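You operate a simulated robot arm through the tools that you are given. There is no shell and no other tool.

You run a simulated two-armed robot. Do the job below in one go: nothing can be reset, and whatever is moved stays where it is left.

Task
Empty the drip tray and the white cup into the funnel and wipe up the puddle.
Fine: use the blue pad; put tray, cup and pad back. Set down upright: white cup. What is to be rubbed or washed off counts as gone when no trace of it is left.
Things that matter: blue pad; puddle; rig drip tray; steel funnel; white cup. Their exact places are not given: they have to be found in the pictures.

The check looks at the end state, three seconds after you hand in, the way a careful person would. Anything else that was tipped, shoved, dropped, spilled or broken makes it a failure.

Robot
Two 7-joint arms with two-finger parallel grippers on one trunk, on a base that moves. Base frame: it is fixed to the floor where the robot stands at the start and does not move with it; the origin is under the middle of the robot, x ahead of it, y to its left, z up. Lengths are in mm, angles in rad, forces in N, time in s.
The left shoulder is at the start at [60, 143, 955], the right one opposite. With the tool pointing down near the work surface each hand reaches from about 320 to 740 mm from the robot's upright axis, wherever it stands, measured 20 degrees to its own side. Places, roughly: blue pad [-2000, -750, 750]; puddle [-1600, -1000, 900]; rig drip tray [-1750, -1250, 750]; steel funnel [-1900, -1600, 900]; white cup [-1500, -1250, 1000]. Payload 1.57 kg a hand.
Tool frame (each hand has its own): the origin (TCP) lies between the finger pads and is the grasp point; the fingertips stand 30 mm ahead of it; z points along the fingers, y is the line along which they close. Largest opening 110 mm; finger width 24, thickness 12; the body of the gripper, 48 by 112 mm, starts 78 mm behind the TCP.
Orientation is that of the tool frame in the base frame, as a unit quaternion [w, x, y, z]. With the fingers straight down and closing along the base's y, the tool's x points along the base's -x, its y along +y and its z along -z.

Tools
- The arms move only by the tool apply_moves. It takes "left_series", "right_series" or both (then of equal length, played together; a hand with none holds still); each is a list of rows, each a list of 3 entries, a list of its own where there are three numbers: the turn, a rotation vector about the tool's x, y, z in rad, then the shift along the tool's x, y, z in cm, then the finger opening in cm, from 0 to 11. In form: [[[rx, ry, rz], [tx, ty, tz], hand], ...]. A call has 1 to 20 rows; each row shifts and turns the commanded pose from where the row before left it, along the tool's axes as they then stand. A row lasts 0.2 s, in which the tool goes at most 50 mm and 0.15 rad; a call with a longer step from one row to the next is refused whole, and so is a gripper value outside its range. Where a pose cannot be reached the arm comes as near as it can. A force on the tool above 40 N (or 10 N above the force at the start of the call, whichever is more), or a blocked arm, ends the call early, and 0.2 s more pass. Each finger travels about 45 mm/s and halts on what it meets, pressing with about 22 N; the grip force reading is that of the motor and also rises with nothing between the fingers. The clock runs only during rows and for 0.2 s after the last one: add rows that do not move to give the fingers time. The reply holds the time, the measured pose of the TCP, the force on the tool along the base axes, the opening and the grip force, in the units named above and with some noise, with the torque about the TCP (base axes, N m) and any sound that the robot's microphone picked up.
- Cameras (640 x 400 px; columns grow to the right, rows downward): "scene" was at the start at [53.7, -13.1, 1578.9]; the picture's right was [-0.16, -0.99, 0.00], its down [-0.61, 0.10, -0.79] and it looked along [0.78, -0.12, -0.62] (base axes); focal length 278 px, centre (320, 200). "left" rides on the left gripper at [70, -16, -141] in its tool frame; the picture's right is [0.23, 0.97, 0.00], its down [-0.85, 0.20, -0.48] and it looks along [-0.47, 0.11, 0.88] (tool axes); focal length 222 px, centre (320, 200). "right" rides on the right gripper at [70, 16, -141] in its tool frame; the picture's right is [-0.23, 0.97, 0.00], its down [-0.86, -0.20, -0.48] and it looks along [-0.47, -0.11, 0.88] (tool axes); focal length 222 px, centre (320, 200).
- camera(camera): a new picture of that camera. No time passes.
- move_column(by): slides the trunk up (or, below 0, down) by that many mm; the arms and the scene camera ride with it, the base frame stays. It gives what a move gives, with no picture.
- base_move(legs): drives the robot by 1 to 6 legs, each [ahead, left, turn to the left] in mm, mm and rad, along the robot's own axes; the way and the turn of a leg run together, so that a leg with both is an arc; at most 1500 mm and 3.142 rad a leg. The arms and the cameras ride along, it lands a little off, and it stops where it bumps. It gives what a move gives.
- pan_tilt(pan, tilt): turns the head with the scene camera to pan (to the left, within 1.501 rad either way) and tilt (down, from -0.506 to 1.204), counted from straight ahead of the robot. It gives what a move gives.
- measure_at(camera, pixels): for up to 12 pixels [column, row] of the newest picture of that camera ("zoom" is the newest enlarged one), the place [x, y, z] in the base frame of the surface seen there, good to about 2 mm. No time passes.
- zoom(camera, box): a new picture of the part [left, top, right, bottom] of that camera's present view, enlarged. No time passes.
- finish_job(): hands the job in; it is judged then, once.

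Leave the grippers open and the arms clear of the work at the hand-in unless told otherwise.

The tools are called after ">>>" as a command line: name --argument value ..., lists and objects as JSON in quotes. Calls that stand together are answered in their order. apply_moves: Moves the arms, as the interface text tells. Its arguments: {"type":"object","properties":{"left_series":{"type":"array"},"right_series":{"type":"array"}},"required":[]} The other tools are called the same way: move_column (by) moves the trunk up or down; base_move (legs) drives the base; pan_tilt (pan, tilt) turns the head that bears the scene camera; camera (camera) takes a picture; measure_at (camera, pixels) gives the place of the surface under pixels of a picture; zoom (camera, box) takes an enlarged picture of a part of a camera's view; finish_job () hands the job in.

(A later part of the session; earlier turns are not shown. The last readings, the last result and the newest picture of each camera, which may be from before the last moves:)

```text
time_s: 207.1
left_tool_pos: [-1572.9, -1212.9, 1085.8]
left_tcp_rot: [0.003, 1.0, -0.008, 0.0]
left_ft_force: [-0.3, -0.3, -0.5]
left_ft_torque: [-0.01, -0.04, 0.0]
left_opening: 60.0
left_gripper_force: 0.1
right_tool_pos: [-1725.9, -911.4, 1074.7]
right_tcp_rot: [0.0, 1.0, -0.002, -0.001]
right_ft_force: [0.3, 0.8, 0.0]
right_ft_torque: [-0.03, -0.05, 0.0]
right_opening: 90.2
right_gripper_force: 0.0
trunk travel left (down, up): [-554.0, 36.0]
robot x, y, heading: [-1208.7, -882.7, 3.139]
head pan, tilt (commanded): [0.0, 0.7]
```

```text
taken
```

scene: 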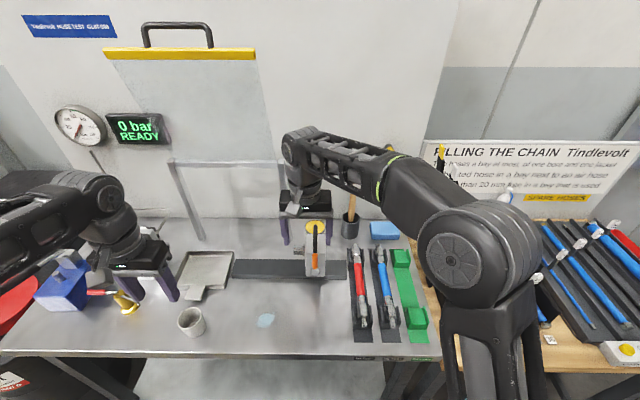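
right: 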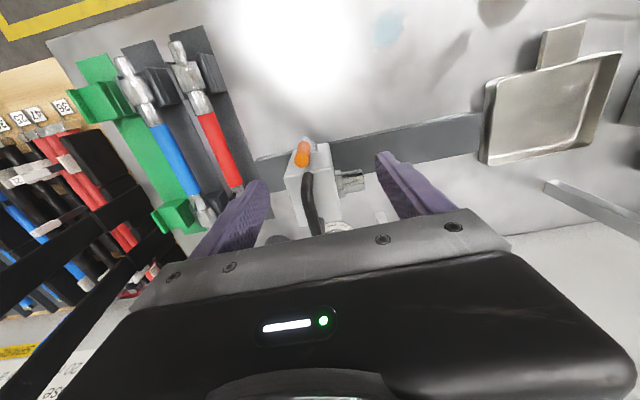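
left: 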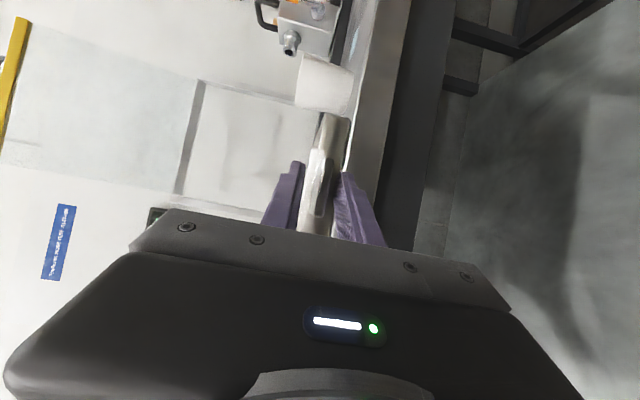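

The pad is now visible at (383, 230). I zoom in and measure it with its neighbours.

>>> zoom --camera "scene" --box '[310, 170, 450, 270]'

>>> measure_at --camera "zoom" --pixels '[[282, 235], [395, 233], [405, 300], [290, 308], [340, 265], [345, 310], [180, 220], [180, 100], [150, 250], [215, 240], [230, 335], [330, 350]]'

```text
4.00 times, centred on (380, 220) of scene
```

zoom: 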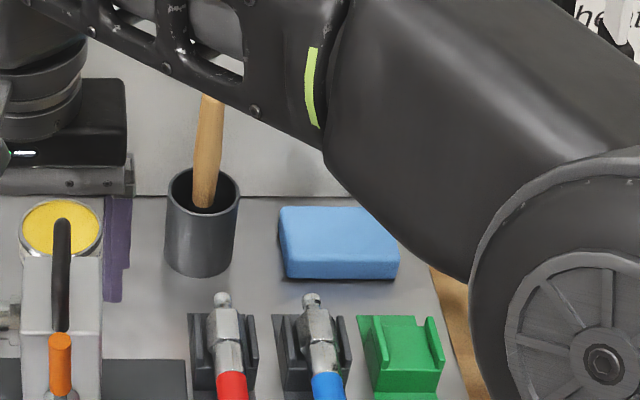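

```text
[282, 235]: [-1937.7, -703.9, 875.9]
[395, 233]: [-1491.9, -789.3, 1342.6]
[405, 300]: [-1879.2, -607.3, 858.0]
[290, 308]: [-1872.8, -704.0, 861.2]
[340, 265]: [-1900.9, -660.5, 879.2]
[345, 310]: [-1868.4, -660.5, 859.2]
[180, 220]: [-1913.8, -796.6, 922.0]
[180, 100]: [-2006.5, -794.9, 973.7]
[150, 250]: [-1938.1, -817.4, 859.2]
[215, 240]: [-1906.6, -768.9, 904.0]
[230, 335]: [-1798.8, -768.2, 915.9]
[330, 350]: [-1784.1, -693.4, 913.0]
```

>>> measure_at --camera "zoom" --pixels '[[286, 209], [368, 209], [395, 247], [288, 248], [340, 248], [340, 275], [290, 275], [395, 276], [340, 225], [310, 210], [398, 262], [282, 228]]'

>>> measure_at --camera "zoom" --pixels '[[223, 293], [312, 293], [205, 175], [212, 105], [170, 185], [235, 190], [205, 210], [400, 320], [440, 330], [60, 220], [60, 330], [370, 320]]'

```text
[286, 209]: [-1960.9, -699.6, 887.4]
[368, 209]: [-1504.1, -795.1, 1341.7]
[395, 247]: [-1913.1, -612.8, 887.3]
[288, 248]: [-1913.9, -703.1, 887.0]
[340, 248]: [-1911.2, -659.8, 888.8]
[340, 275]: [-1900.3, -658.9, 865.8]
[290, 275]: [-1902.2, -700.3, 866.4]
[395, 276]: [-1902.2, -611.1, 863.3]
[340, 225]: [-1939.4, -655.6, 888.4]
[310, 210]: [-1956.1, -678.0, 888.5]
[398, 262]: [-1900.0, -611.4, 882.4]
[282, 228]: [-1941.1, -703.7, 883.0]
```

```text
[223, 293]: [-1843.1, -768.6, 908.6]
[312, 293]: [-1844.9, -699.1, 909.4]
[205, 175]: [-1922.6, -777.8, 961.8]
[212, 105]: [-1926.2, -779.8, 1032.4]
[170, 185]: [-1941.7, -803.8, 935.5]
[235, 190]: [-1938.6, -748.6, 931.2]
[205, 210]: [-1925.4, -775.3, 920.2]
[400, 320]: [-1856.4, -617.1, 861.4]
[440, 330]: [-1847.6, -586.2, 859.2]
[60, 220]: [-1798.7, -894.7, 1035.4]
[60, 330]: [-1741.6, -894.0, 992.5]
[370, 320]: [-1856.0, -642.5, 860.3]
```

Pad measured: x -1961..-1901, y -704..-611, z 858..888 (60 × 93 × 30 mm). Neighbours are the brush cup (edge at y≈-745, handle up to z>1030) and hose fittings (tops z≈909 at x≈-1844). I also locate the tall black rods to the right.

>>> measure_at --camera "right" --pixels '[[60, 310], [130, 278], [20, 325], [60, 255], [20, 290], [100, 232], [175, 260], [30, 352], [180, 215], [195, 85], [240, 180]]'

>>> zoom --camera "right" --box '[0, 40, 280, 360]'

```text
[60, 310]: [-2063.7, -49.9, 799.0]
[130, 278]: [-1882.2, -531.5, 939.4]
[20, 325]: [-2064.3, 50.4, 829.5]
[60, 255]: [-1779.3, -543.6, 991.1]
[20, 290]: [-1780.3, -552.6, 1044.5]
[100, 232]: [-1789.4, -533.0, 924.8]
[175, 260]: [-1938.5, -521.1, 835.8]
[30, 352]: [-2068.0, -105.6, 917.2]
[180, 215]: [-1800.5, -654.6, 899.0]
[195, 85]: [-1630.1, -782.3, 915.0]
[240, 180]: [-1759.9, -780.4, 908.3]
```

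```text
1.25 times, centred on (140, 200) of right
```

zoom: 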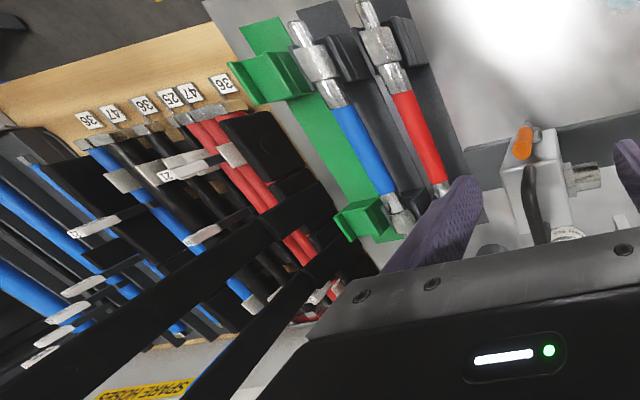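

>>> zoom --camera "scene" --box '[380, 120, 520, 220]'

>>> measure_at --camera "zoom" --pixels '[[240, 120], [245, 150], [238, 190], [262, 200], [200, 250], [300, 330], [350, 280], [150, 160]]'

```text
4.00 times, centred on (450, 170) of scene
```

zoom: 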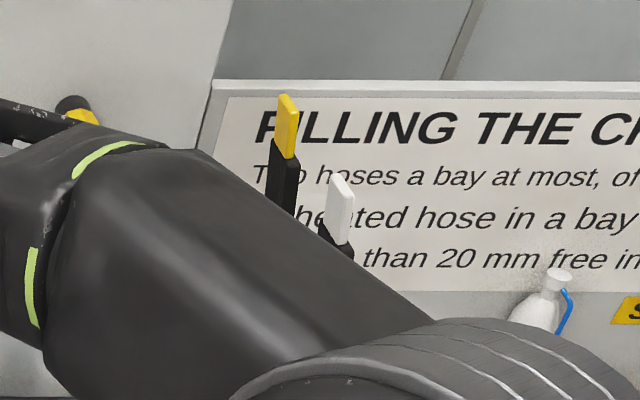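

```text
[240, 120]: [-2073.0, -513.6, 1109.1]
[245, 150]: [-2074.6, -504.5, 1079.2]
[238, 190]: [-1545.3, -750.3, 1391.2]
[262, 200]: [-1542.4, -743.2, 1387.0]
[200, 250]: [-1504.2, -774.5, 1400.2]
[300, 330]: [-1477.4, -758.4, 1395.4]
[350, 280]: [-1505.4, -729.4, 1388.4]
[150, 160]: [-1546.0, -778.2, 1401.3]
```

>>> measure_at --camera "zoom" --pixels '[[289, 100], [287, 140], [283, 190], [339, 180], [341, 215], [345, 245]]'

```text
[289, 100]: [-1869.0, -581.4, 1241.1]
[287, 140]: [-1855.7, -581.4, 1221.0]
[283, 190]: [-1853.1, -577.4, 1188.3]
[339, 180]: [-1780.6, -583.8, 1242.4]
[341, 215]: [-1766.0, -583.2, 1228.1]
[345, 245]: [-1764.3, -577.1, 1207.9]
```

The rods lean to y≈-581 at z≈1240, leaving room for the hand at y≈-657 if the forearm stays left of them. I raise the right hand 40 mm (it is near the fixture's handle), then step the base slightly closer.

>>> apply_moves --right_series '[[[0, 0, 0], [0, 0, -2], 10.8], [[0, 0, 0], [0, 0, -2], 10.8], [[0, 0, 0], [0, 0, 0], 10.8]]'

>>> base_move --legs '[[24, -10, 0]]'

```text
time_s: 207.9
left_tool_pos: [-1571.3, -1212.4, 1083.8]
left_tcp_rot: [0.004, 1.0, -0.009, 0.001]
left_ft_force: [-0.5, -0.2, 0.0]
left_ft_torque: [-0.03, 0.01, 0.02]
left_opening: 60.2
left_gripper_force: 0.0
right_tool_pos: [-1726.9, -913.4, 1096.8]
right_tcp_rot: [0.0, 1.0, -0.002, -0.002]
right_ft_force: [0.4, 0.2, 0.9]
right_ft_torque: [0.03, -0.02, -0.04]
right_opening: 107.9
right_gripper_force: 0.1
right hand out of reach, approached as far as the arm can: row 2
trunk travel left (down, up): [-554.0, 36.0]
robot x, y, heading: [-1206.7, -883.4, 3.135]
head pan, tilt (commanded): [0.0, 0.7]
```

```text
time_s: 208.7
left_tool_pos: [-1595.7, -1202.6, 1084.6]
left_tcp_rot: [0.003, 1.0, -0.01, 0.001]
left_ft_force: [0.1, 0.8, 0.6]
left_ft_torque: [0.01, -0.03, -0.01]
left_opening: 59.9
left_gripper_force: 0.1
right_tool_pos: [-1751.5, -901.3, 1095.4]
right_tcp_rot: [0.0, 1.0, -0.002, -0.001]
right_ft_force: [1.3, 0.2, -0.7]
right_ft_torque: [0.01, -0.03, 0.01]
right_opening: 108.1
right_gripper_force: 0.2
trunk travel left (down, up): [-554.0, 36.0]
robot x, y, heading: [-1230.1, -875.3, 3.137]
head pan, tilt (commanded): [0.0, 0.7]
```

Reaching the pad with the tool straight down would be at the arm's limit, so I tilt the right hand 30° forward. That brings the wrist back and gives margin.

>>> apply_moves --right_series '[[[0, -0.131, 0], [0, 0, 0], 8], [[0, -0.131, 0], [0, 0, 0], 8], [[0, -0.131, 0], [0, 0, 0], 8], [[0, -0.131, 0], [0, 0, 0], 8], [[0, 0, 0], [0, 0, 0], 8]]'

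>>> camera --camera "scene"

>>> camera --camera "right"

```text
time_s: 209.9
left_tool_pos: [-1594.9, -1202.2, 1085.8]
left_tcp_rot: [0.003, 1.0, -0.009, 0.001]
left_ft_force: [-0.1, 0.4, -1.0]
left_ft_torque: [0.01, 0.04, 0.0]
left_opening: 60.0
left_gripper_force: 0.1
right_tool_pos: [-1749.6, -903.0, 1096.3]
right_tcp_rot: [0.0, 0.965, -0.001, -0.261]
right_ft_force: [0.4, 0.5, 0.3]
right_ft_torque: [-0.01, -0.02, -0.02]
right_opening: 80.0
right_gripper_force: 0.0
trunk travel left (down, up): [-554.0, 36.0]
robot x, y, heading: [-1232.4, -873.1, 3.134]
head pan, tilt (commanded): [0.0, 0.7]
```

```text
taken
```

scene: 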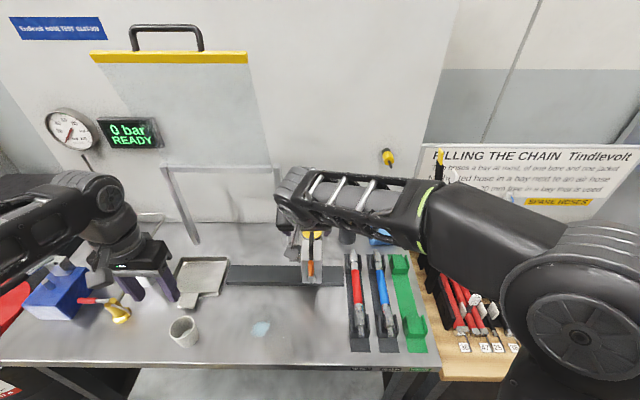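

```text
taken
```

right: 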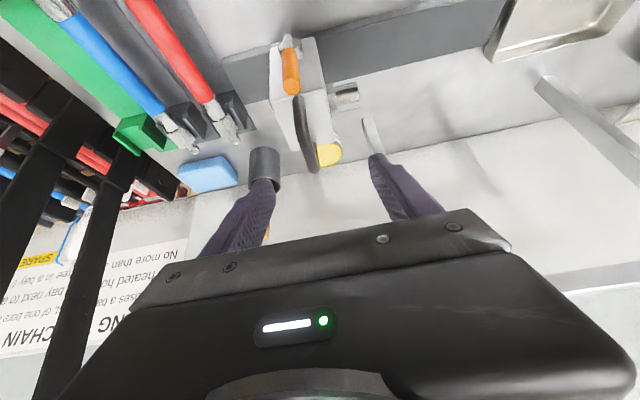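

>>> measure_at --camera "scene" --pixels '[[420, 200], [470, 210], [530, 240], [585, 330], [620, 240], [545, 300], [380, 190], [300, 185]]'

>>> zoom --camera "right" --box '[80, 60, 400, 260]'

>>> measure_at --camera "zoom" --pixels '[[230, 200], [205, 240], [300, 215], [250, 255], [370, 190], [365, 240], [350, 255], [375, 380], [450, 200], [240, 110], [310, 120], [120, 150]]'

```text
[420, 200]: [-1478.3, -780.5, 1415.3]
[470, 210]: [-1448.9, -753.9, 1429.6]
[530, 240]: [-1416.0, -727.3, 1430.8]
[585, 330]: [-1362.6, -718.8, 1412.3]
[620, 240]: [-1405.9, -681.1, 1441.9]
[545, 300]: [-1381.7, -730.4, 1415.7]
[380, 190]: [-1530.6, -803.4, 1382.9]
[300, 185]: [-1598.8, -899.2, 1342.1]
```

```text
2.00 times, centred on (240, 160) of right
```

zoom: 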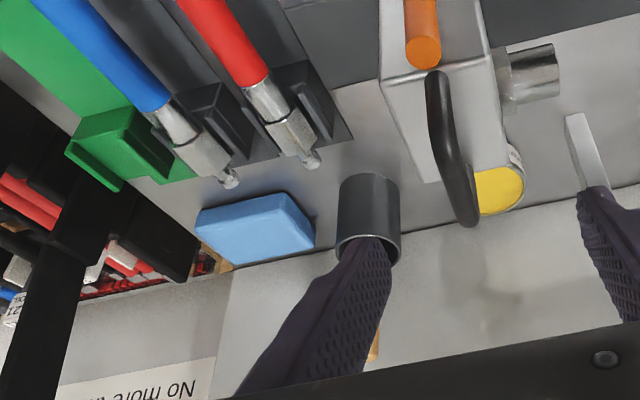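

```text
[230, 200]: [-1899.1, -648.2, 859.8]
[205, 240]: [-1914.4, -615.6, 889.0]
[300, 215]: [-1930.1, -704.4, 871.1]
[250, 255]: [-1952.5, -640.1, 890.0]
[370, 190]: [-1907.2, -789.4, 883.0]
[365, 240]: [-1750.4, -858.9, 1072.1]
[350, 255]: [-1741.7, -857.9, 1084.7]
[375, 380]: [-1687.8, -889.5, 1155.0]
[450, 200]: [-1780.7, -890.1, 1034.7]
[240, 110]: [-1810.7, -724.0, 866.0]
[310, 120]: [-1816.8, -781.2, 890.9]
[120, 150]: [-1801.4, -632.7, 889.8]
```

The pad is confirmed at x≈-1931, y≈-657, and my elbow is at z≈1410, well above everything. I move the right hand over the pad at z≈1095, keeping clear of the brush handle and rods.

>>> apply_moves --right_series '[[[0, 0, 0], [-0.7, -1.2, 0.42], 8], [[0, 0, 0], [-1.455, -2.455, 0.84], 8], [[0, 0, 0], [-1.455, -2.455, 0.84], 8], [[0, 0, 0], [-1.455, -2.455, 0.84], 8], [[0, 0, 0], [-1.455, -2.455, 0.84], 8], [[0, 0, 0], [-1.455, -2.455, 0.84], 8], [[0, 0, 0], [0, 0, 0], 8]]'

>>> camera --camera "scene"

>>> camera --camera "right"

```text
time_s: 211.5
left_tool_pos: [-1595.2, -1202.7, 1085.6]
left_tcp_rot: [0.003, 1.0, -0.009, 0.0]
left_ft_force: [0.0, 0.0, -0.5]
left_ft_torque: [0.02, -0.03, 0.0]
left_opening: 59.9
left_gripper_force: 0.0
right_tool_pos: [-1841.3, -767.1, 1097.0]
right_tcp_rot: [0.0, 0.965, -0.001, -0.26]
right_ft_force: [0.3, 0.0, -1.0]
right_ft_torque: [0.02, 0.0, -0.01]
right_opening: 80.0
right_gripper_force: 0.1
trunk travel left (down, up): [-554.0, 36.0]
robot x, y, heading: [-1237.3, -872.2, 3.14]
head pan, tilt (commanded): [0.0, 0.7]
```

```text
taken
```

scene: 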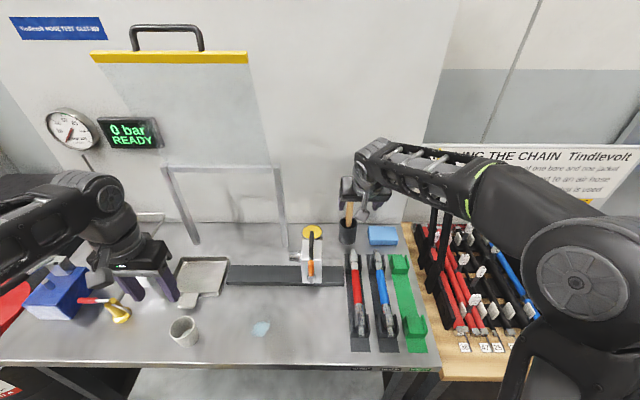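

```text
taken
```

right: 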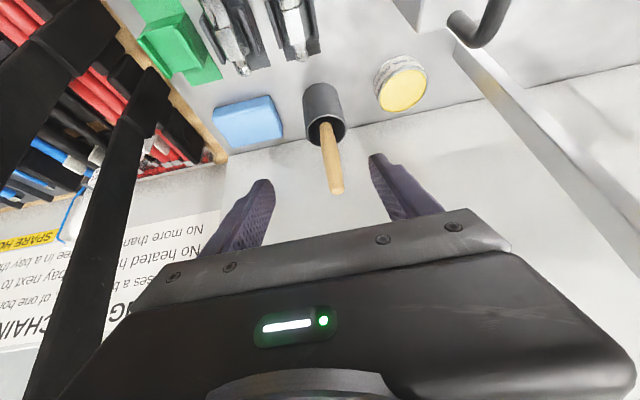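

>>> measure_at --camera "scene" --pixels '[[400, 155], [440, 165], [470, 200], [480, 180], [520, 200], [580, 290], [560, 220], [375, 150], [437, 225], [445, 250], [428, 195]]'

>>> measure_at --camera "right" --pixels '[[338, 188], [335, 130], [120, 120], [90, 300], [60, 40], [250, 120], [140, 90], [150, 80], [30, 120]]'

```text
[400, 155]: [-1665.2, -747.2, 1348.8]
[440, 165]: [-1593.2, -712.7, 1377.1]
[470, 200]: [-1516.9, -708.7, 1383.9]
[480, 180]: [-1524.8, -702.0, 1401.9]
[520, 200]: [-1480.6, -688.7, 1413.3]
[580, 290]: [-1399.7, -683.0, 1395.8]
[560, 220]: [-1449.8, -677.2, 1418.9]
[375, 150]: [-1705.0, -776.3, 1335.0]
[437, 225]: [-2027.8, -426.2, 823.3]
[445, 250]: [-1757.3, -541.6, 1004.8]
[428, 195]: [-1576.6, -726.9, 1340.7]
```

```text
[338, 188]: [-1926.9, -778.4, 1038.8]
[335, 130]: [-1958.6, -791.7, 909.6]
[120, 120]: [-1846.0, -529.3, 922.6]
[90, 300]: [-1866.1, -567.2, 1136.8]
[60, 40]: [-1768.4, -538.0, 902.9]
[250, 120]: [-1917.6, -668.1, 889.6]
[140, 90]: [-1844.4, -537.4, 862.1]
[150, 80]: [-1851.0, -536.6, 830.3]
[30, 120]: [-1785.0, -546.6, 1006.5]
```

The forearm would pass close to the rods from this stance. I step the base 120 mm left, so the arm reaches the pad from the left instead.

>>> base_move --legs '[[0, 120, 0]]'

>>> apply_moves --right_series '[[[0, 0, 0], [0, -1.5, 0], 8], [[0, 0, 0], [-0.8, -2.3, 0.46], 8], [[0, 0, 0], [-0.8, -2.3, 0.46], 8], [[0, 0, 0], [-0.8, -2.3, 0.46], 8], [[0, 0, 0], [-0.8, -2.3, 0.46], 8], [[0, 0, 0], [-0.8, -2.3, 0.46], 8], [[0, 0, 0], [-0.8, -2.3, 0.46], 8], [[0, 0, 0], [-0.8, -2.3, 0.46], 8], [[0, 0, 0], [-0.8, -2.3, 0.46], 8], [[0, 0, 0], [-0.27, -2.3, 0.16], 8], [[0, 0, 0], [0, 0, 0], 8]]'

>>> camera --camera "scene"

>>> camera --camera "right"

```text
time_s: 212.7
left_tool_pos: [-1594.6, -1325.9, 1084.9]
left_tcp_rot: [0.002, 1.0, -0.009, 0.001]
left_ft_force: [0.1, -0.5, 0.1]
left_ft_torque: [0.03, 0.01, -0.02]
left_opening: 59.8
left_gripper_force: 0.2
right_tool_pos: [-1842.2, -890.9, 1096.8]
right_tcp_rot: [-0.001, 0.966, -0.001, -0.26]
right_ft_force: [-0.1, -0.8, -0.3]
right_ft_torque: [0.05, -0.01, 0.01]
right_opening: 80.1
right_gripper_force: 0.2
trunk travel left (down, up): [-554.0, 36.0]
robot x, y, heading: [-1233.1, -993.6, 3.139]
head pan, tilt (commanded): [0.0, 0.7]
```

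```text
time_s: 215.1
left_tool_pos: [-1594.9, -1324.1, 1085.6]
left_tcp_rot: [0.003, 1.0, -0.008, 0.001]
left_ft_force: [-0.6, -0.3, -0.3]
left_ft_torque: [0.01, -0.02, 0.0]
left_opening: 59.9
left_gripper_force: 0.1
right_tool_pos: [-1918.2, -667.2, 1095.7]
right_tcp_rot: [0.0, 0.965, -0.001, -0.261]
right_ft_force: [0.1, -0.3, 0.0]
right_ft_torque: [-0.01, 0.01, -0.02]
right_opening: 80.0
right_gripper_force: 0.0
trunk travel left (down, up): [-554.0, 36.0]
robot x, y, heading: [-1231.1, -997.5, 3.136]
head pan, tilt (commanded): [0.0, 0.7]
```

```text
taken
```

scene: 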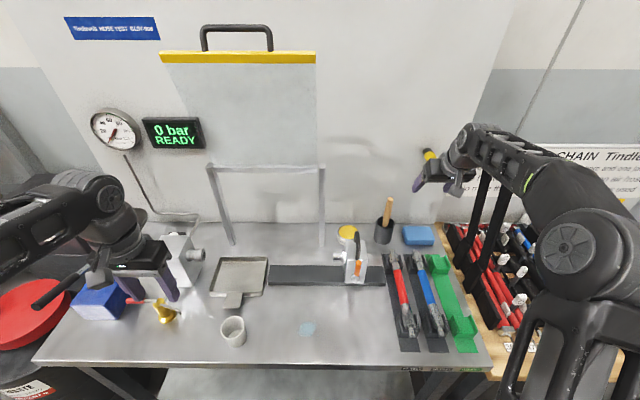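

```text
taken
```

right: 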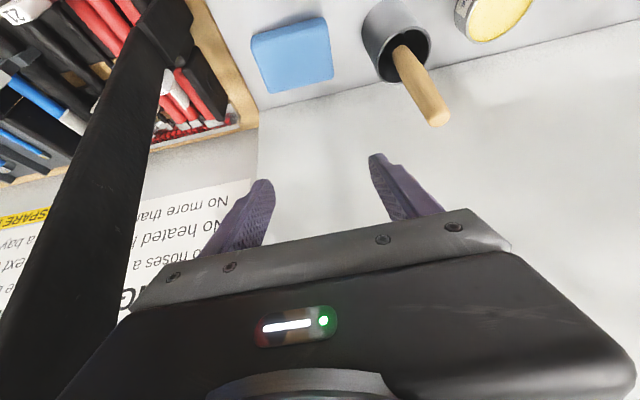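

>>> measure_at --camera "scene" --pixels '[[428, 153], [460, 135], [500, 145], [510, 180], [540, 195], [565, 245], [600, 180], [480, 200], [487, 250], [493, 220], [413, 238], [385, 200]]'

>>> zoom --camera "scene" --box '[370, 110, 550, 260]'

```text
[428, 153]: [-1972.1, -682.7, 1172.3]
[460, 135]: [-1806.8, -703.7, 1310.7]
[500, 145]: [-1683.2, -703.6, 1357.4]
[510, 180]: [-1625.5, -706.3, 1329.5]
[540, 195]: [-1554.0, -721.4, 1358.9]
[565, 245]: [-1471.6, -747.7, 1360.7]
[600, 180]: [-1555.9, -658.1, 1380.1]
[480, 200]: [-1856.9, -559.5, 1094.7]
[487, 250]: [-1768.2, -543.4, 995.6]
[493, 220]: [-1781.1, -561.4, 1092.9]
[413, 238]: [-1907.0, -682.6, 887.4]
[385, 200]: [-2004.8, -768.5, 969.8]
```

```text
2.67 times, centred on (460, 185) of scene
```

zoom: 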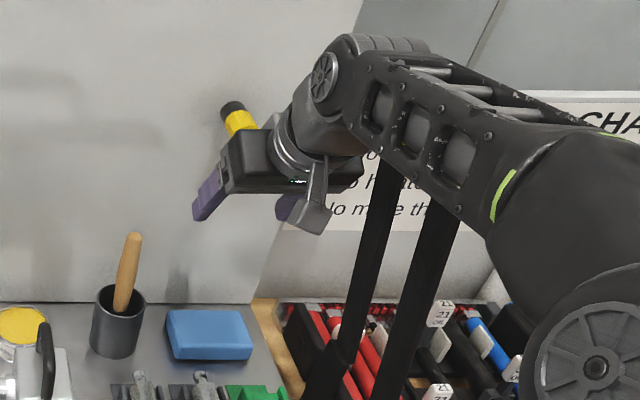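

The forearm currently passes only a couple of centimetres beside the rods. I step another 90 mm left so the forearm slants in from the left, and bring the hand back over the pad.

>>> base_move --legs '[[0, 90, 0]]'

>>> apply_moves --right_series '[[[0, 0, 0], [0, -2, 0], 8], [[0, 0, 0], [0, -2, 0], 8], [[0, 0, 0], [0, -2, 0], 8], [[0, 0, 0], [0, -2, 0], 8], [[0, 0, 0], [0, -2, 0], 8], [[0, 0, 0], [0, 0, 0], 8]]'

>>> camera --camera "scene"

>>> measure_at --camera "scene" --pixels '[[480, 150], [500, 160], [520, 170], [540, 190], [560, 220], [450, 180]]'

```text
time_s: 216.2
left_tool_pos: [-1594.7, -1414.7, 1086.1]
left_tcp_rot: [0.003, 1.0, -0.01, 0.001]
left_ft_force: [0.5, 0.6, -0.3]
left_ft_torque: [0.03, 0.0, 0.02]
left_opening: 60.0
left_gripper_force: 0.0
right_tool_pos: [-1918.8, -760.1, 1097.6]
right_tcp_rot: [-0.001, 0.966, -0.002, -0.26]
right_ft_force: [-0.1, 0.1, 0.4]
right_ft_torque: [0.03, -0.02, 0.0]
right_opening: 79.9
right_gripper_force: 0.1
trunk travel left (down, up): [-554.0, 36.0]
robot x, y, heading: [-1236.8, -1084.8, 3.13]
head pan, tilt (commanded): [0.0, 0.7]
```

```text
time_s: 217.7
left_tool_pos: [-1595.5, -1414.4, 1085.2]
left_tcp_rot: [0.003, 1.0, -0.01, 0.001]
left_ft_force: [0.2, 0.1, -0.1]
left_ft_torque: [0.0, 0.01, 0.01]
left_opening: 59.8
left_gripper_force: 0.1
right_tool_pos: [-1917.3, -659.5, 1098.0]
right_tcp_rot: [0.0, 0.966, -0.001, -0.26]
right_ft_force: [-0.6, -1.0, 0.5]
right_ft_torque: [0.0, 0.03, -0.02]
right_opening: 80.3
right_gripper_force: 0.2
trunk travel left (down, up): [-554.0, 36.0]
robot x, y, heading: [-1232.5, -1087.5, 3.133]
head pan, tilt (commanded): [0.0, 0.7]
```

```text
taken
```

scene: 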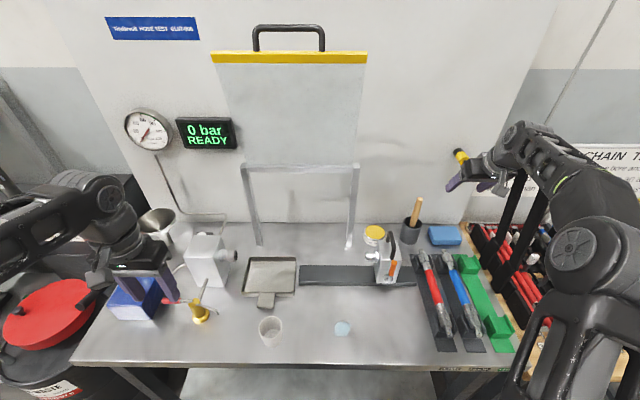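

```text
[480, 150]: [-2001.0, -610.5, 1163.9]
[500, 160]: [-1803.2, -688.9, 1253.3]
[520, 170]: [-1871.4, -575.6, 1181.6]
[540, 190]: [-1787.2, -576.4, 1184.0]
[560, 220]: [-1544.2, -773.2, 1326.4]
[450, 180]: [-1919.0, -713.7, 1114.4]
```

>>> zoom --camera "scene" --box '[430, 100, 610, 250]'

>>> measure_at --camera "zoom" --pixels '[[210, 60], [270, 80], [300, 150], [330, 120], [370, 180], [400, 150], [440, 200], [450, 240], [480, 270], [225, 240], [300, 260], [255, 290]]'

```text
2.67 times, centred on (520, 175) of scene
```

zoom: 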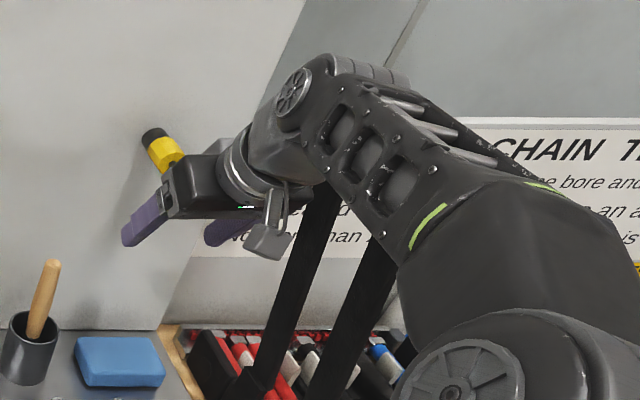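

```text
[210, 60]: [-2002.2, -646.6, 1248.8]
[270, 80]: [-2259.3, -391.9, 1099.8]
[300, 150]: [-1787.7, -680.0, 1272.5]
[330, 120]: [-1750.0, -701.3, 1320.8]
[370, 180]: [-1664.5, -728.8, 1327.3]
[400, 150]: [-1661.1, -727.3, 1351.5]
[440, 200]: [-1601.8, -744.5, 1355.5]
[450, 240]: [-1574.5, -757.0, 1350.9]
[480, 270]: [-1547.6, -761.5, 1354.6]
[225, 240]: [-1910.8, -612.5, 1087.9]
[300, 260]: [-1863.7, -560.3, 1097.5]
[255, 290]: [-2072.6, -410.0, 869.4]
```

At this tilt the wrist sits right beside the second rod, so I change the approach. I go back over the bench, reduce the tilt to 15°, descend in front, and come in low over the fittings (tips above z≈940), which keeps the forearm well left of the rods.

>>> apply_moves --right_series '[[[0, 0, 0], [1.3, 1.0, -0.75], 8], [[0, 0, 0], [2.2, 1.5, -1.27], 8], [[0, 0, 0], [2.2, 1.5, -1.27], 8], [[0, 0, 0], [2.2, 1.5, -1.27], 8], [[0, 0, 0], [2.2, 1.5, -1.27], 8], [[0, 0, 0], [2.2, 1.5, -1.27], 8], [[0, 0, 0], [1.3, 1.5, -0.75], 8], [[0, 0, 0], [0, 0, 0], 8]]'

>>> base_move --legs '[[0, -45, 0]]'

>>> apply_moves --right_series '[[[0, 0.132, 0], [0, 0, 0], 8], [[0, 0.132, 0], [0, 0, 0], 8], [[0, 0, 0], [0, 0, 0], 8]]'

>>> camera --camera "scene"

```text
time_s: 219.4
left_tool_pos: [-1596.1, -1413.0, 1084.4]
left_tcp_rot: [0.003, 1.0, -0.01, 0.001]
left_ft_force: [-0.1, 0.6, -0.6]
left_ft_torque: [-0.01, 0.01, 0.0]
left_opening: 60.0
left_gripper_force: 0.0
right_tool_pos: [-1762.2, -759.5, 1095.3]
right_tcp_rot: [0.0, 0.965, -0.001, -0.261]
right_ft_force: [-0.3, 0.4, 0.5]
right_ft_torque: [0.01, -0.02, 0.0]
right_opening: 80.1
right_gripper_force: 0.1
trunk travel left (down, up): [-554.0, 36.0]
robot x, y, heading: [-1235.1, -1084.6, 3.139]
head pan, tilt (commanded): [0.0, 0.7]
```

```text
time_s: 220.3
left_tool_pos: [-1594.9, -1368.6, 1086.5]
left_tcp_rot: [0.004, 1.0, -0.01, 0.001]
left_ft_force: [0.7, 0.0, 0.3]
left_ft_torque: [-0.07, 0.01, 0.02]
left_opening: 59.8
left_gripper_force: 0.1
right_tool_pos: [-1761.7, -711.8, 1093.1]
right_tcp_rot: [0.0, 0.966, -0.003, -0.26]
right_ft_force: [0.5, 0.6, 0.3]
right_ft_torque: [-0.05, 0.0, 0.0]
right_opening: 79.9
right_gripper_force: 0.0
trunk travel left (down, up): [-554.0, 36.0]
robot x, y, heading: [-1232.9, -1040.6, 3.134]
head pan, tilt (commanded): [0.0, 0.7]
```

```text
time_s: 221.2
left_tool_pos: [-1595.3, -1370.4, 1085.3]
left_tcp_rot: [0.003, 1.0, -0.01, 0.001]
left_ft_force: [-0.4, -0.6, -0.7]
left_ft_torque: [-0.01, 0.02, 0.03]
left_opening: 59.8
left_gripper_force: 0.0
right_tool_pos: [-1761.3, -713.9, 1095.6]
right_tcp_rot: [0.0, 0.991, -0.002, -0.13]
right_ft_force: [-0.4, 0.7, 0.4]
right_ft_torque: [0.03, -0.02, 0.0]
right_opening: 79.7
right_gripper_force: 0.0
trunk travel left (down, up): [-554.0, 36.0]
robot x, y, heading: [-1233.0, -1044.8, 3.132]
head pan, tilt (commanded): [0.0, 0.7]
```

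```text
taken
```

scene: 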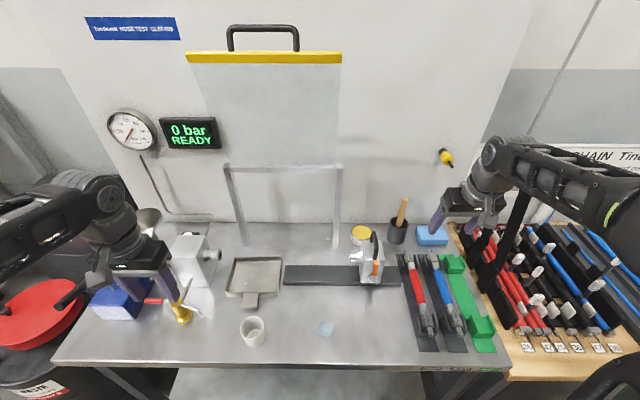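

>>> measure_at --camera "scene" --pixels '[[500, 155], [540, 170], [580, 190], [610, 205], [630, 180], [560, 150], [515, 225], [600, 165]]'

>>> zoom --camera "scene" --box '[400, 110, 640, 270]'

```text
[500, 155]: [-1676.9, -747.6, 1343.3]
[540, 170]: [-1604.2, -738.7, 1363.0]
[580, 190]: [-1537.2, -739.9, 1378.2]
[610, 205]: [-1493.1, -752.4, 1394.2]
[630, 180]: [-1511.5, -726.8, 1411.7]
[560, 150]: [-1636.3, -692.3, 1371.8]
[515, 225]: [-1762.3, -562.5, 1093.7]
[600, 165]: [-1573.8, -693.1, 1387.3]
```

```text
2.50 times, centred on (520, 190) of scene
```

zoom: 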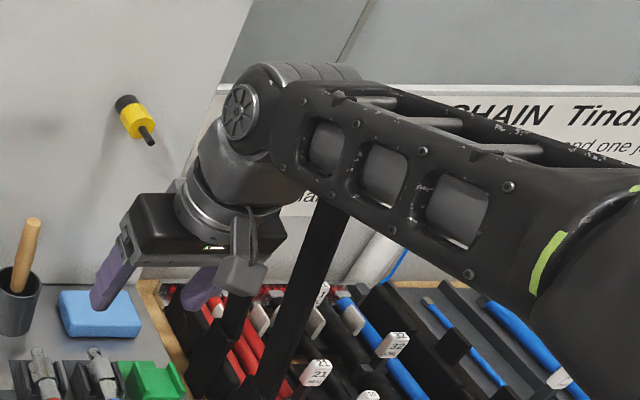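

Perspective misled me: the forearm's right side is at about y≈-640, clear of the rods. I lower the hand here to z≈975 (tips ≈943, above the hose fittings at 916).

>>> apply_moves --right_series '[[[0, 0, 0], [0.62, 0, 2.32], 8], [[0, 0, 0], [0.62, 0, 2.32], 8], [[0, 0, 0], [0.62, 0, 2.32], 8], [[0, 0, 0], [0.62, 0, 2.32], 8], [[0, 0, 0], [0.62, 0, 2.32], 10.6], [[0, 0, 0], [0, 0, 0], 10.6]]'

>>> zoom --camera "scene" --box '[400, 110, 640, 270]'

>>> camera --camera "right"

```text
time_s: 222.6
left_tool_pos: [-1595.6, -1369.9, 1085.6]
left_tcp_rot: [0.003, 1.0, -0.009, 0.001]
left_ft_force: [0.4, -0.2, -0.4]
left_ft_torque: [-0.01, -0.01, -0.01]
left_opening: 59.9
left_gripper_force: 0.0
right_tool_pos: [-1762.1, -715.1, 976.6]
right_tcp_rot: [0.0, 0.991, -0.003, -0.131]
right_ft_force: [-0.1, -0.1, -1.0]
right_ft_torque: [0.0, 0.0, 0.02]
right_opening: 105.9
right_gripper_force: 0.1
trunk travel left (down, up): [-554.0, 36.0]
robot x, y, heading: [-1232.6, -1037.3, 3.138]
head pan, tilt (commanded): [0.0, 0.7]
```

```text
2.50 times, centred on (520, 190) of scene
```

zoom: 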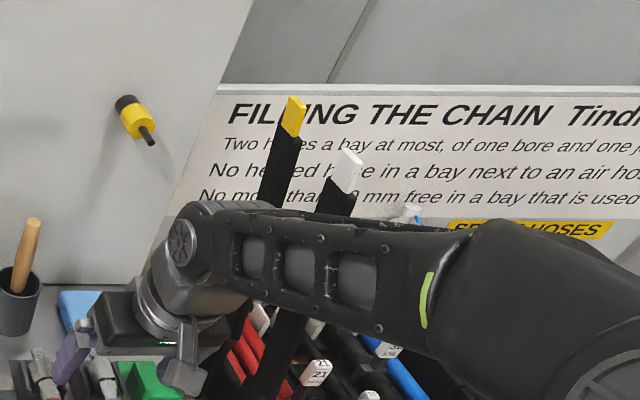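

```text
taken
```

right: 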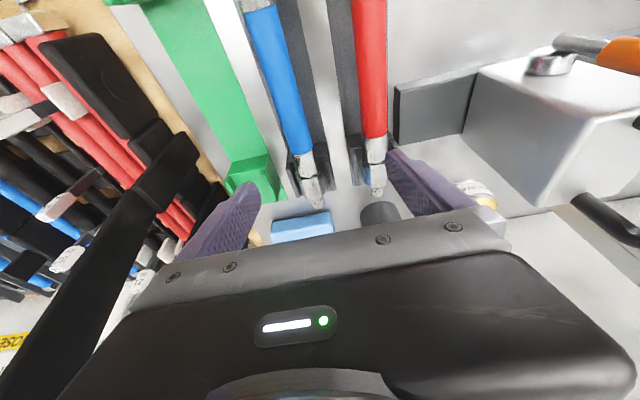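

The rods are seen behind and to the right of the forearm, clear. I shift right 43 mm, then advance in two stages towards the pad at this height.

>>> apply_moves --right_series '[[[0, 0, 0], [0, -1.5, 0], 10.6], [[0, 0, 0], [0, -1.5, 0], 10.6], [[0, 0, 0], [0, -1.3, 0], 10.6], [[0, 0, 0], [-2.15, 0, 0.577], 10.6], [[0, 0, 0], [-2.15, 0, 0.577], 10.6], [[0, 0, 0], [-2.15, 0, 0.577], 10.6], [[0, 0, 0], [-2.15, 0, 0.577], 10.6], [[0, 0, 0], [0, 0, 0], 10.6]]'

>>> zoom --camera "scene" --box '[400, 110, 640, 270]'

>>> camera --camera "right"

```text
time_s: 224.3
left_tool_pos: [-1595.2, -1369.8, 1085.8]
left_tcp_rot: [0.003, 1.0, -0.01, 0.001]
left_ft_force: [-0.6, -1.2, -0.2]
left_ft_torque: [-0.01, 0.01, -0.01]
left_opening: 60.2
left_gripper_force: 0.0
right_tool_pos: [-1851.4, -670.8, 976.0]
right_tcp_rot: [-0.001, 0.991, -0.002, -0.132]
right_ft_force: [-1.4, 0.4, 0.4]
right_ft_torque: [-0.01, -0.03, 0.01]
right_opening: 106.2
right_gripper_force: 0.0
trunk travel left (down, up): [-554.0, 36.0]
robot x, y, heading: [-1231.0, -1041.6, 3.135]
head pan, tilt (commanded): [0.0, 0.7]
```

```text
2.50 times, centred on (520, 190) of scene
```

zoom: 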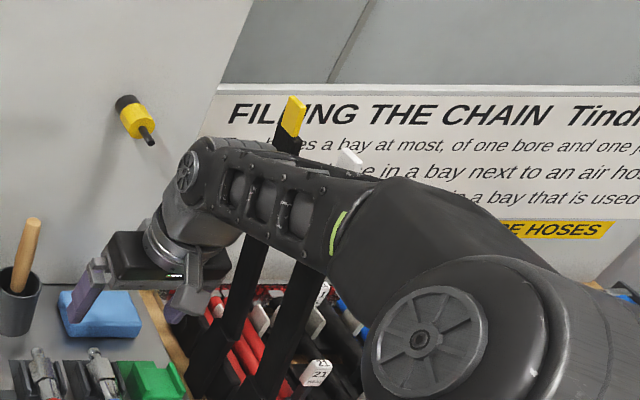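

```text
taken
```

right: 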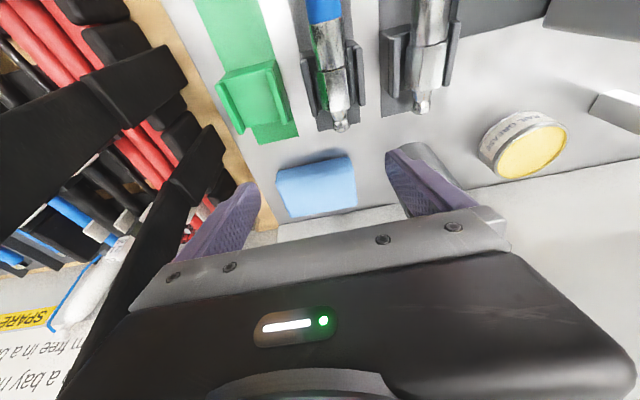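

Clear on all sides. I advance the remaining 67 mm and look again.

>>> apply_moves --right_series '[[[0, 0, 0], [-2.157, 0, 0.578], 10.6], [[0, 0, 0], [-2.157, 0, 0.578], 10.6], [[0, 0, 0], [-2.157, 0, 0.578], 10.6], [[0, 0, 0], [0, 0, 0], 10.6]]'

>>> zoom --camera "scene" --box '[400, 110, 640, 270]'

>>> camera --camera "right"

```text
time_s: 225.3
left_tool_pos: [-1594.2, -1370.5, 1084.8]
left_tcp_rot: [0.003, 1.0, -0.01, 0.0]
left_ft_force: [0.1, 0.8, 0.3]
left_ft_torque: [0.0, 0.01, 0.01]
left_opening: 60.3
left_gripper_force: 0.0
right_tool_pos: [-1916.6, -670.8, 974.7]
right_tcp_rot: [0.0, 0.991, -0.003, -0.132]
right_ft_force: [0.0, -0.3, 0.3]
right_ft_torque: [0.0, -0.03, 0.02]
right_opening: 105.9
right_gripper_force: 0.1
trunk travel left (down, up): [-554.0, 36.0]
robot x, y, heading: [-1233.2, -1039.8, 3.137]
head pan, tilt (commanded): [0.0, 0.7]
```

```text
2.50 times, centred on (520, 190) of scene
```

zoom: 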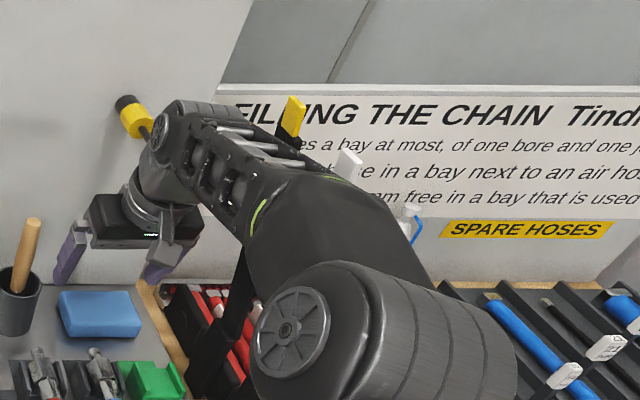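

```text
taken
```

right: 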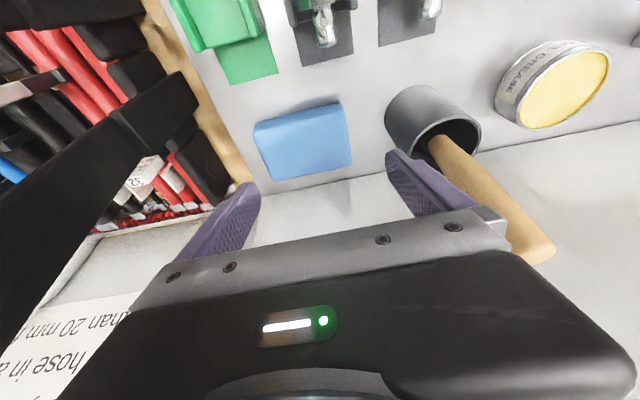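

Now I centre on the pad (13 mm right) and lower to about z≈915 with fingers at 106 mm.

>>> apply_moves --right_series '[[[0, 0, 0], [0.455, -0.65, 1.69], 10.8], [[0, 0, 0], [0.455, -0.65, 1.69], 10.8], [[0, 0, 0], [0.33, 0, 1.25], 10.8], [[0, 0, 0], [0.33, 0, 1.25], 10.8], [[0, 0, 0], [0, 0, 0], 10.8]]'

>>> camera --camera "right"

>>> zoom --camera "scene" --box '[400, 150, 560, 270]'

```text
time_s: 226.6
left_tool_pos: [-1595.3, -1369.5, 1084.7]
left_tcp_rot: [0.003, 1.0, -0.009, 0.001]
left_ft_force: [-0.1, -0.4, -0.3]
left_ft_torque: [0.03, 0.0, 0.0]
left_opening: 60.0
left_gripper_force: 0.1
right_tool_pos: [-1917.2, -657.5, 914.6]
right_tcp_rot: [-0.001, 0.991, -0.003, -0.132]
right_ft_force: [-0.9, 1.0, -0.6]
right_ft_torque: [0.01, -0.02, -0.05]
right_opening: 108.1
right_gripper_force: 0.1
trunk travel left (down, up): [-554.0, 36.0]
robot x, y, heading: [-1232.5, -1039.3, 3.133]
head pan, tilt (commanded): [0.0, 0.7]
```

```text
taken
```

right: 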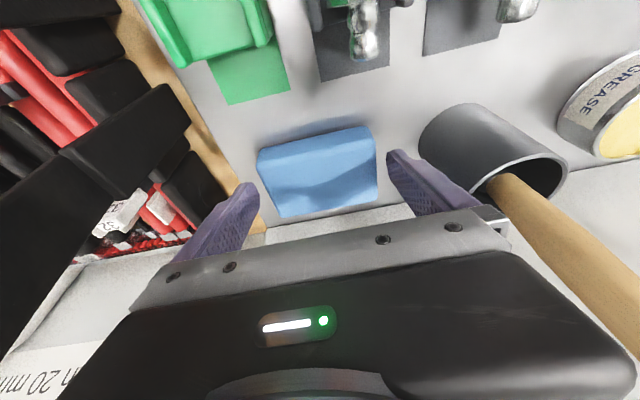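

```text
3.33 times, centred on (480, 210) of scene
```

zoom: 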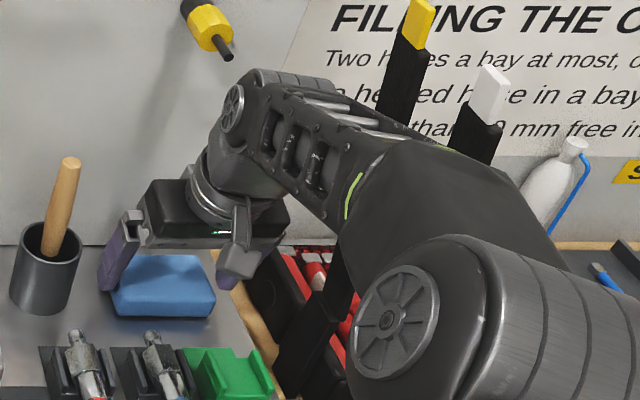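

The pad is centred between the fingers. I lower 16 mm more and close on it.

>>> apply_moves --right_series '[[[0, 0, 0], [0.21, 0, 0.77], 10.8], [[0, 0, 0], [0.2, 0, 0.75], 10.8], [[0, 0, 0], [0, 0, 0], 10.8], [[0, 0, 0], [0, 0, 0], 10.0], [[0, 0, 0], [0, 0, 0], 9.2], [[0, 0, 0], [0, 0, 0], 8.0], [[0, 0, 0], [0, 0, 0], 7.0], [[0, 0, 0], [0, 0, 0], 7.0]]'

>>> camera --camera "right"

>>> zoom --camera "scene" --box '[400, 150, 560, 270]'

```text
time_s: 228.3
left_tool_pos: [-1596.3, -1370.1, 1085.5]
left_tcp_rot: [0.004, 1.0, -0.01, 0.001]
left_ft_force: [-0.4, -0.3, 0.2]
left_ft_torque: [-0.01, 0.01, 0.02]
left_opening: 59.7
left_gripper_force: 0.0
right_tool_pos: [-1917.4, -658.4, 898.3]
right_tcp_rot: [0.0, 0.991, -0.004, -0.132]
right_ft_force: [0.8, -0.2, -0.1]
right_ft_torque: [0.01, 0.02, -0.02]
right_opening: 94.0
right_gripper_force: 22.3
trunk travel left (down, up): [-554.0, 36.0]
robot x, y, heading: [-1234.0, -1041.0, 3.141]
head pan, tilt (commanded): [0.0, 0.7]
```

```text
taken
```

right: 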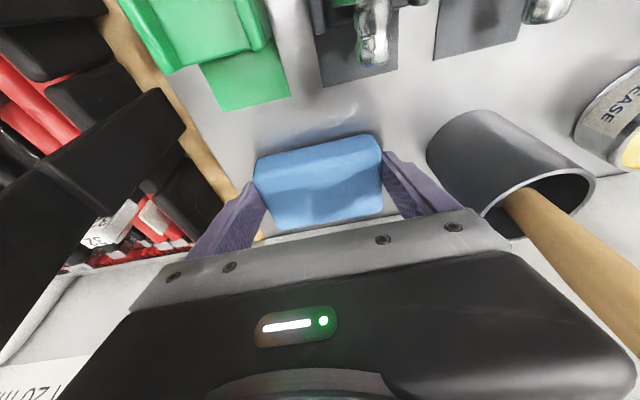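

```text
3.33 times, centred on (480, 210) of scene
```

zoom: 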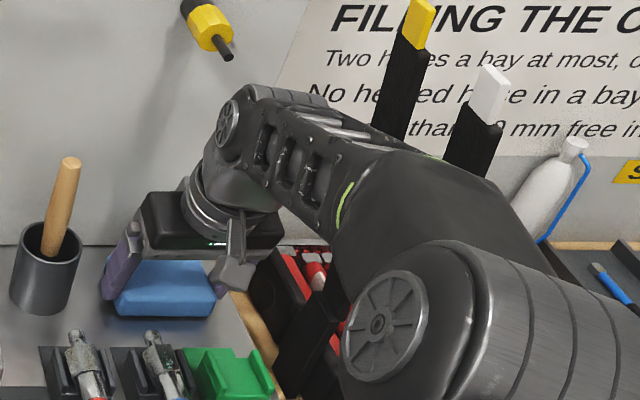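

Pad held (94 mm, 22 N). I lift it 78 mm straight up, shift slightly left, and retreat along the same path.

>>> apply_moves --right_series '[[[0, 0, 0], [-0.518, 0, -1.932], 7], [[0, 0, 0], [-0.518, 0, -1.932], 7], [[0, 0, 0], [-0.518, 0, -1.932], 7], [[0, 0, 0], [-0.45, 0.65, -1.7], 7], [[0, 0, 0], [0, 0.65, 0], 7], [[0, 0, 0], [2.15, 0, -0.577], 7], [[0, 0, 0], [2.15, 0, -0.577], 7], [[0, 0, 0], [2.15, 0, -0.577], 7], [[0, 0, 0], [2.15, 0, -0.577], 7], [[0, 0, 0], [2.15, 0, -0.577], 7], [[0, 0, 0], [2.15, 0, -0.577], 7], [[0, 0, 0], [2.15, 0, -0.577], 7], [[0, 0, 0], [0, 0, 0], 7]]'

>>> camera --camera "scene"

>>> camera --camera "right"

```text
time_s: 231.2
left_tool_pos: [-1596.2, -1370.1, 1084.8]
left_tcp_rot: [0.004, 1.0, -0.009, 0.001]
left_ft_force: [-0.6, 0.4, 0.8]
left_ft_torque: [0.02, -0.03, -0.03]
left_opening: 60.0
left_gripper_force: 0.0
right_tool_pos: [-1762.2, -672.4, 974.3]
right_tcp_rot: [0.0, 0.991, -0.003, -0.132]
right_ft_force: [0.8, -0.3, -0.6]
right_ft_torque: [-0.01, 0.01, 0.03]
right_opening: 93.8
right_gripper_force: 21.8
trunk travel left (down, up): [-554.0, 36.0]
robot x, y, heading: [-1232.4, -1043.4, 3.139]
head pan, tilt (commanded): [0.0, 0.7]
```

```text
taken
```

scene: 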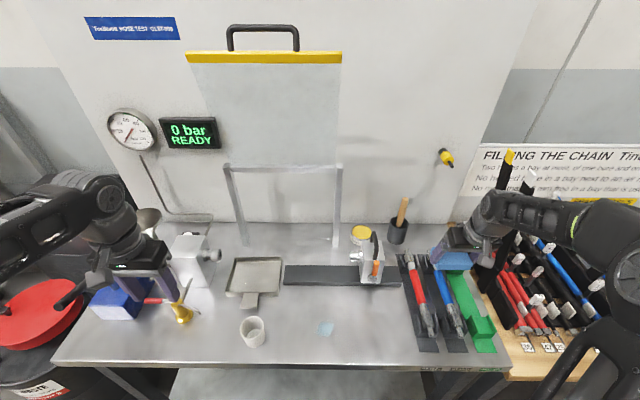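

```text
taken
```

right: 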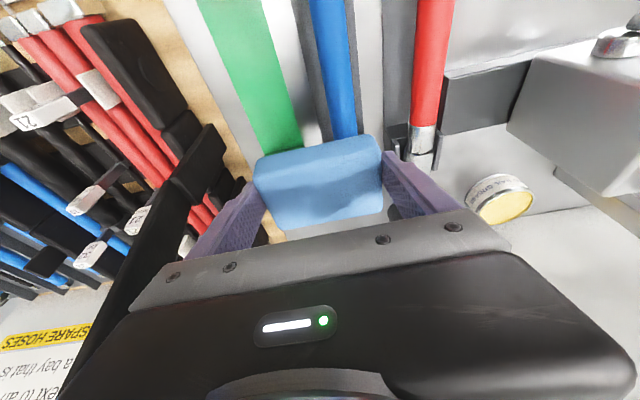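

The pad is out in the open. I back up 130 mm and step 150 mm left, then move the arm to above the puddle.

>>> base_move --legs '[[-130, 0, 0], [0, 150, 0]]'

>>> apply_moves --right_series '[[[0, 0, 0], [0, 2.5, 0], 7], [[0, 0, 0], [0, 2.5, 0], 7], [[0, 0, 0], [0, 2.5, 0], 7], [[0, 0, 0], [0, 2.5, 0], 7], [[0, 0, 0], [0, 2.5, 0], 7], [[0, 0, 0], [0, 2.5, 0], 7], [[0, 0, 0], [0, 2.5, 0], 7], [[0, 0, 0], [0, 0, 0], 7]]'

>>> camera --camera "scene"

>>> camera --camera "right"

```text
time_s: 233.4
left_tool_pos: [-1468.9, -1522.4, 1084.9]
left_tcp_rot: [0.003, 1.0, -0.009, 0.001]
left_ft_force: [0.4, -0.5, 0.1]
left_ft_torque: [0.04, -0.01, 0.01]
left_opening: 59.8
left_gripper_force: 0.1
right_tool_pos: [-1637.4, -824.1, 975.1]
right_tcp_rot: [-0.001, 0.991, -0.002, -0.131]
right_ft_force: [0.2, -1.0, 0.0]
right_ft_torque: [0.05, -0.02, 0.01]
right_opening: 93.8
right_gripper_force: 22.1
trunk travel left (down, up): [-554.0, 36.0]
robot x, y, heading: [-1106.3, -1192.4, 3.131]
head pan, tilt (commanded): [0.0, 0.7]
```

```text
time_s: 235.2
left_tool_pos: [-1468.5, -1521.3, 1085.6]
left_tcp_rot: [0.003, 1.0, -0.009, 0.001]
left_ft_force: [0.3, 0.3, 0.5]
left_ft_torque: [0.0, -0.04, -0.01]
left_opening: 60.1
left_gripper_force: 0.0
right_tool_pos: [-1637.8, -996.9, 974.3]
right_tcp_rot: [0.0, 0.991, -0.002, -0.131]
right_ft_force: [0.2, 0.5, -0.6]
right_ft_torque: [0.02, 0.0, 0.01]
right_opening: 93.8
right_gripper_force: 22.0
trunk travel left (down, up): [-554.0, 36.0]
robot x, y, heading: [-1105.9, -1193.9, 3.135]
head pan, tilt (commanded): [0.0, 0.7]
```

```text
taken
```

scene: 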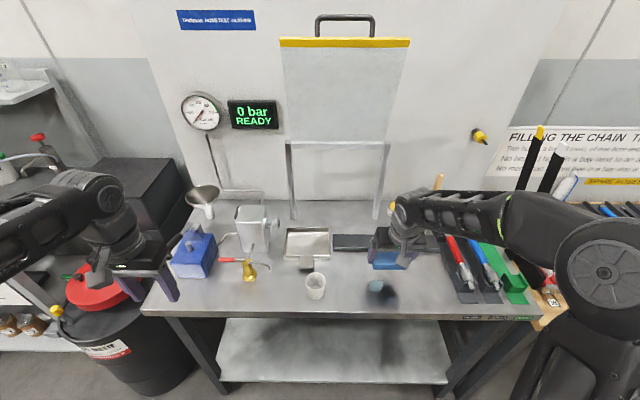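

```text
taken
```

right: 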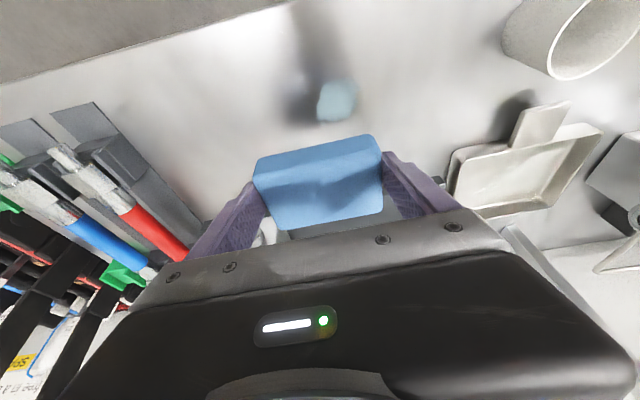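

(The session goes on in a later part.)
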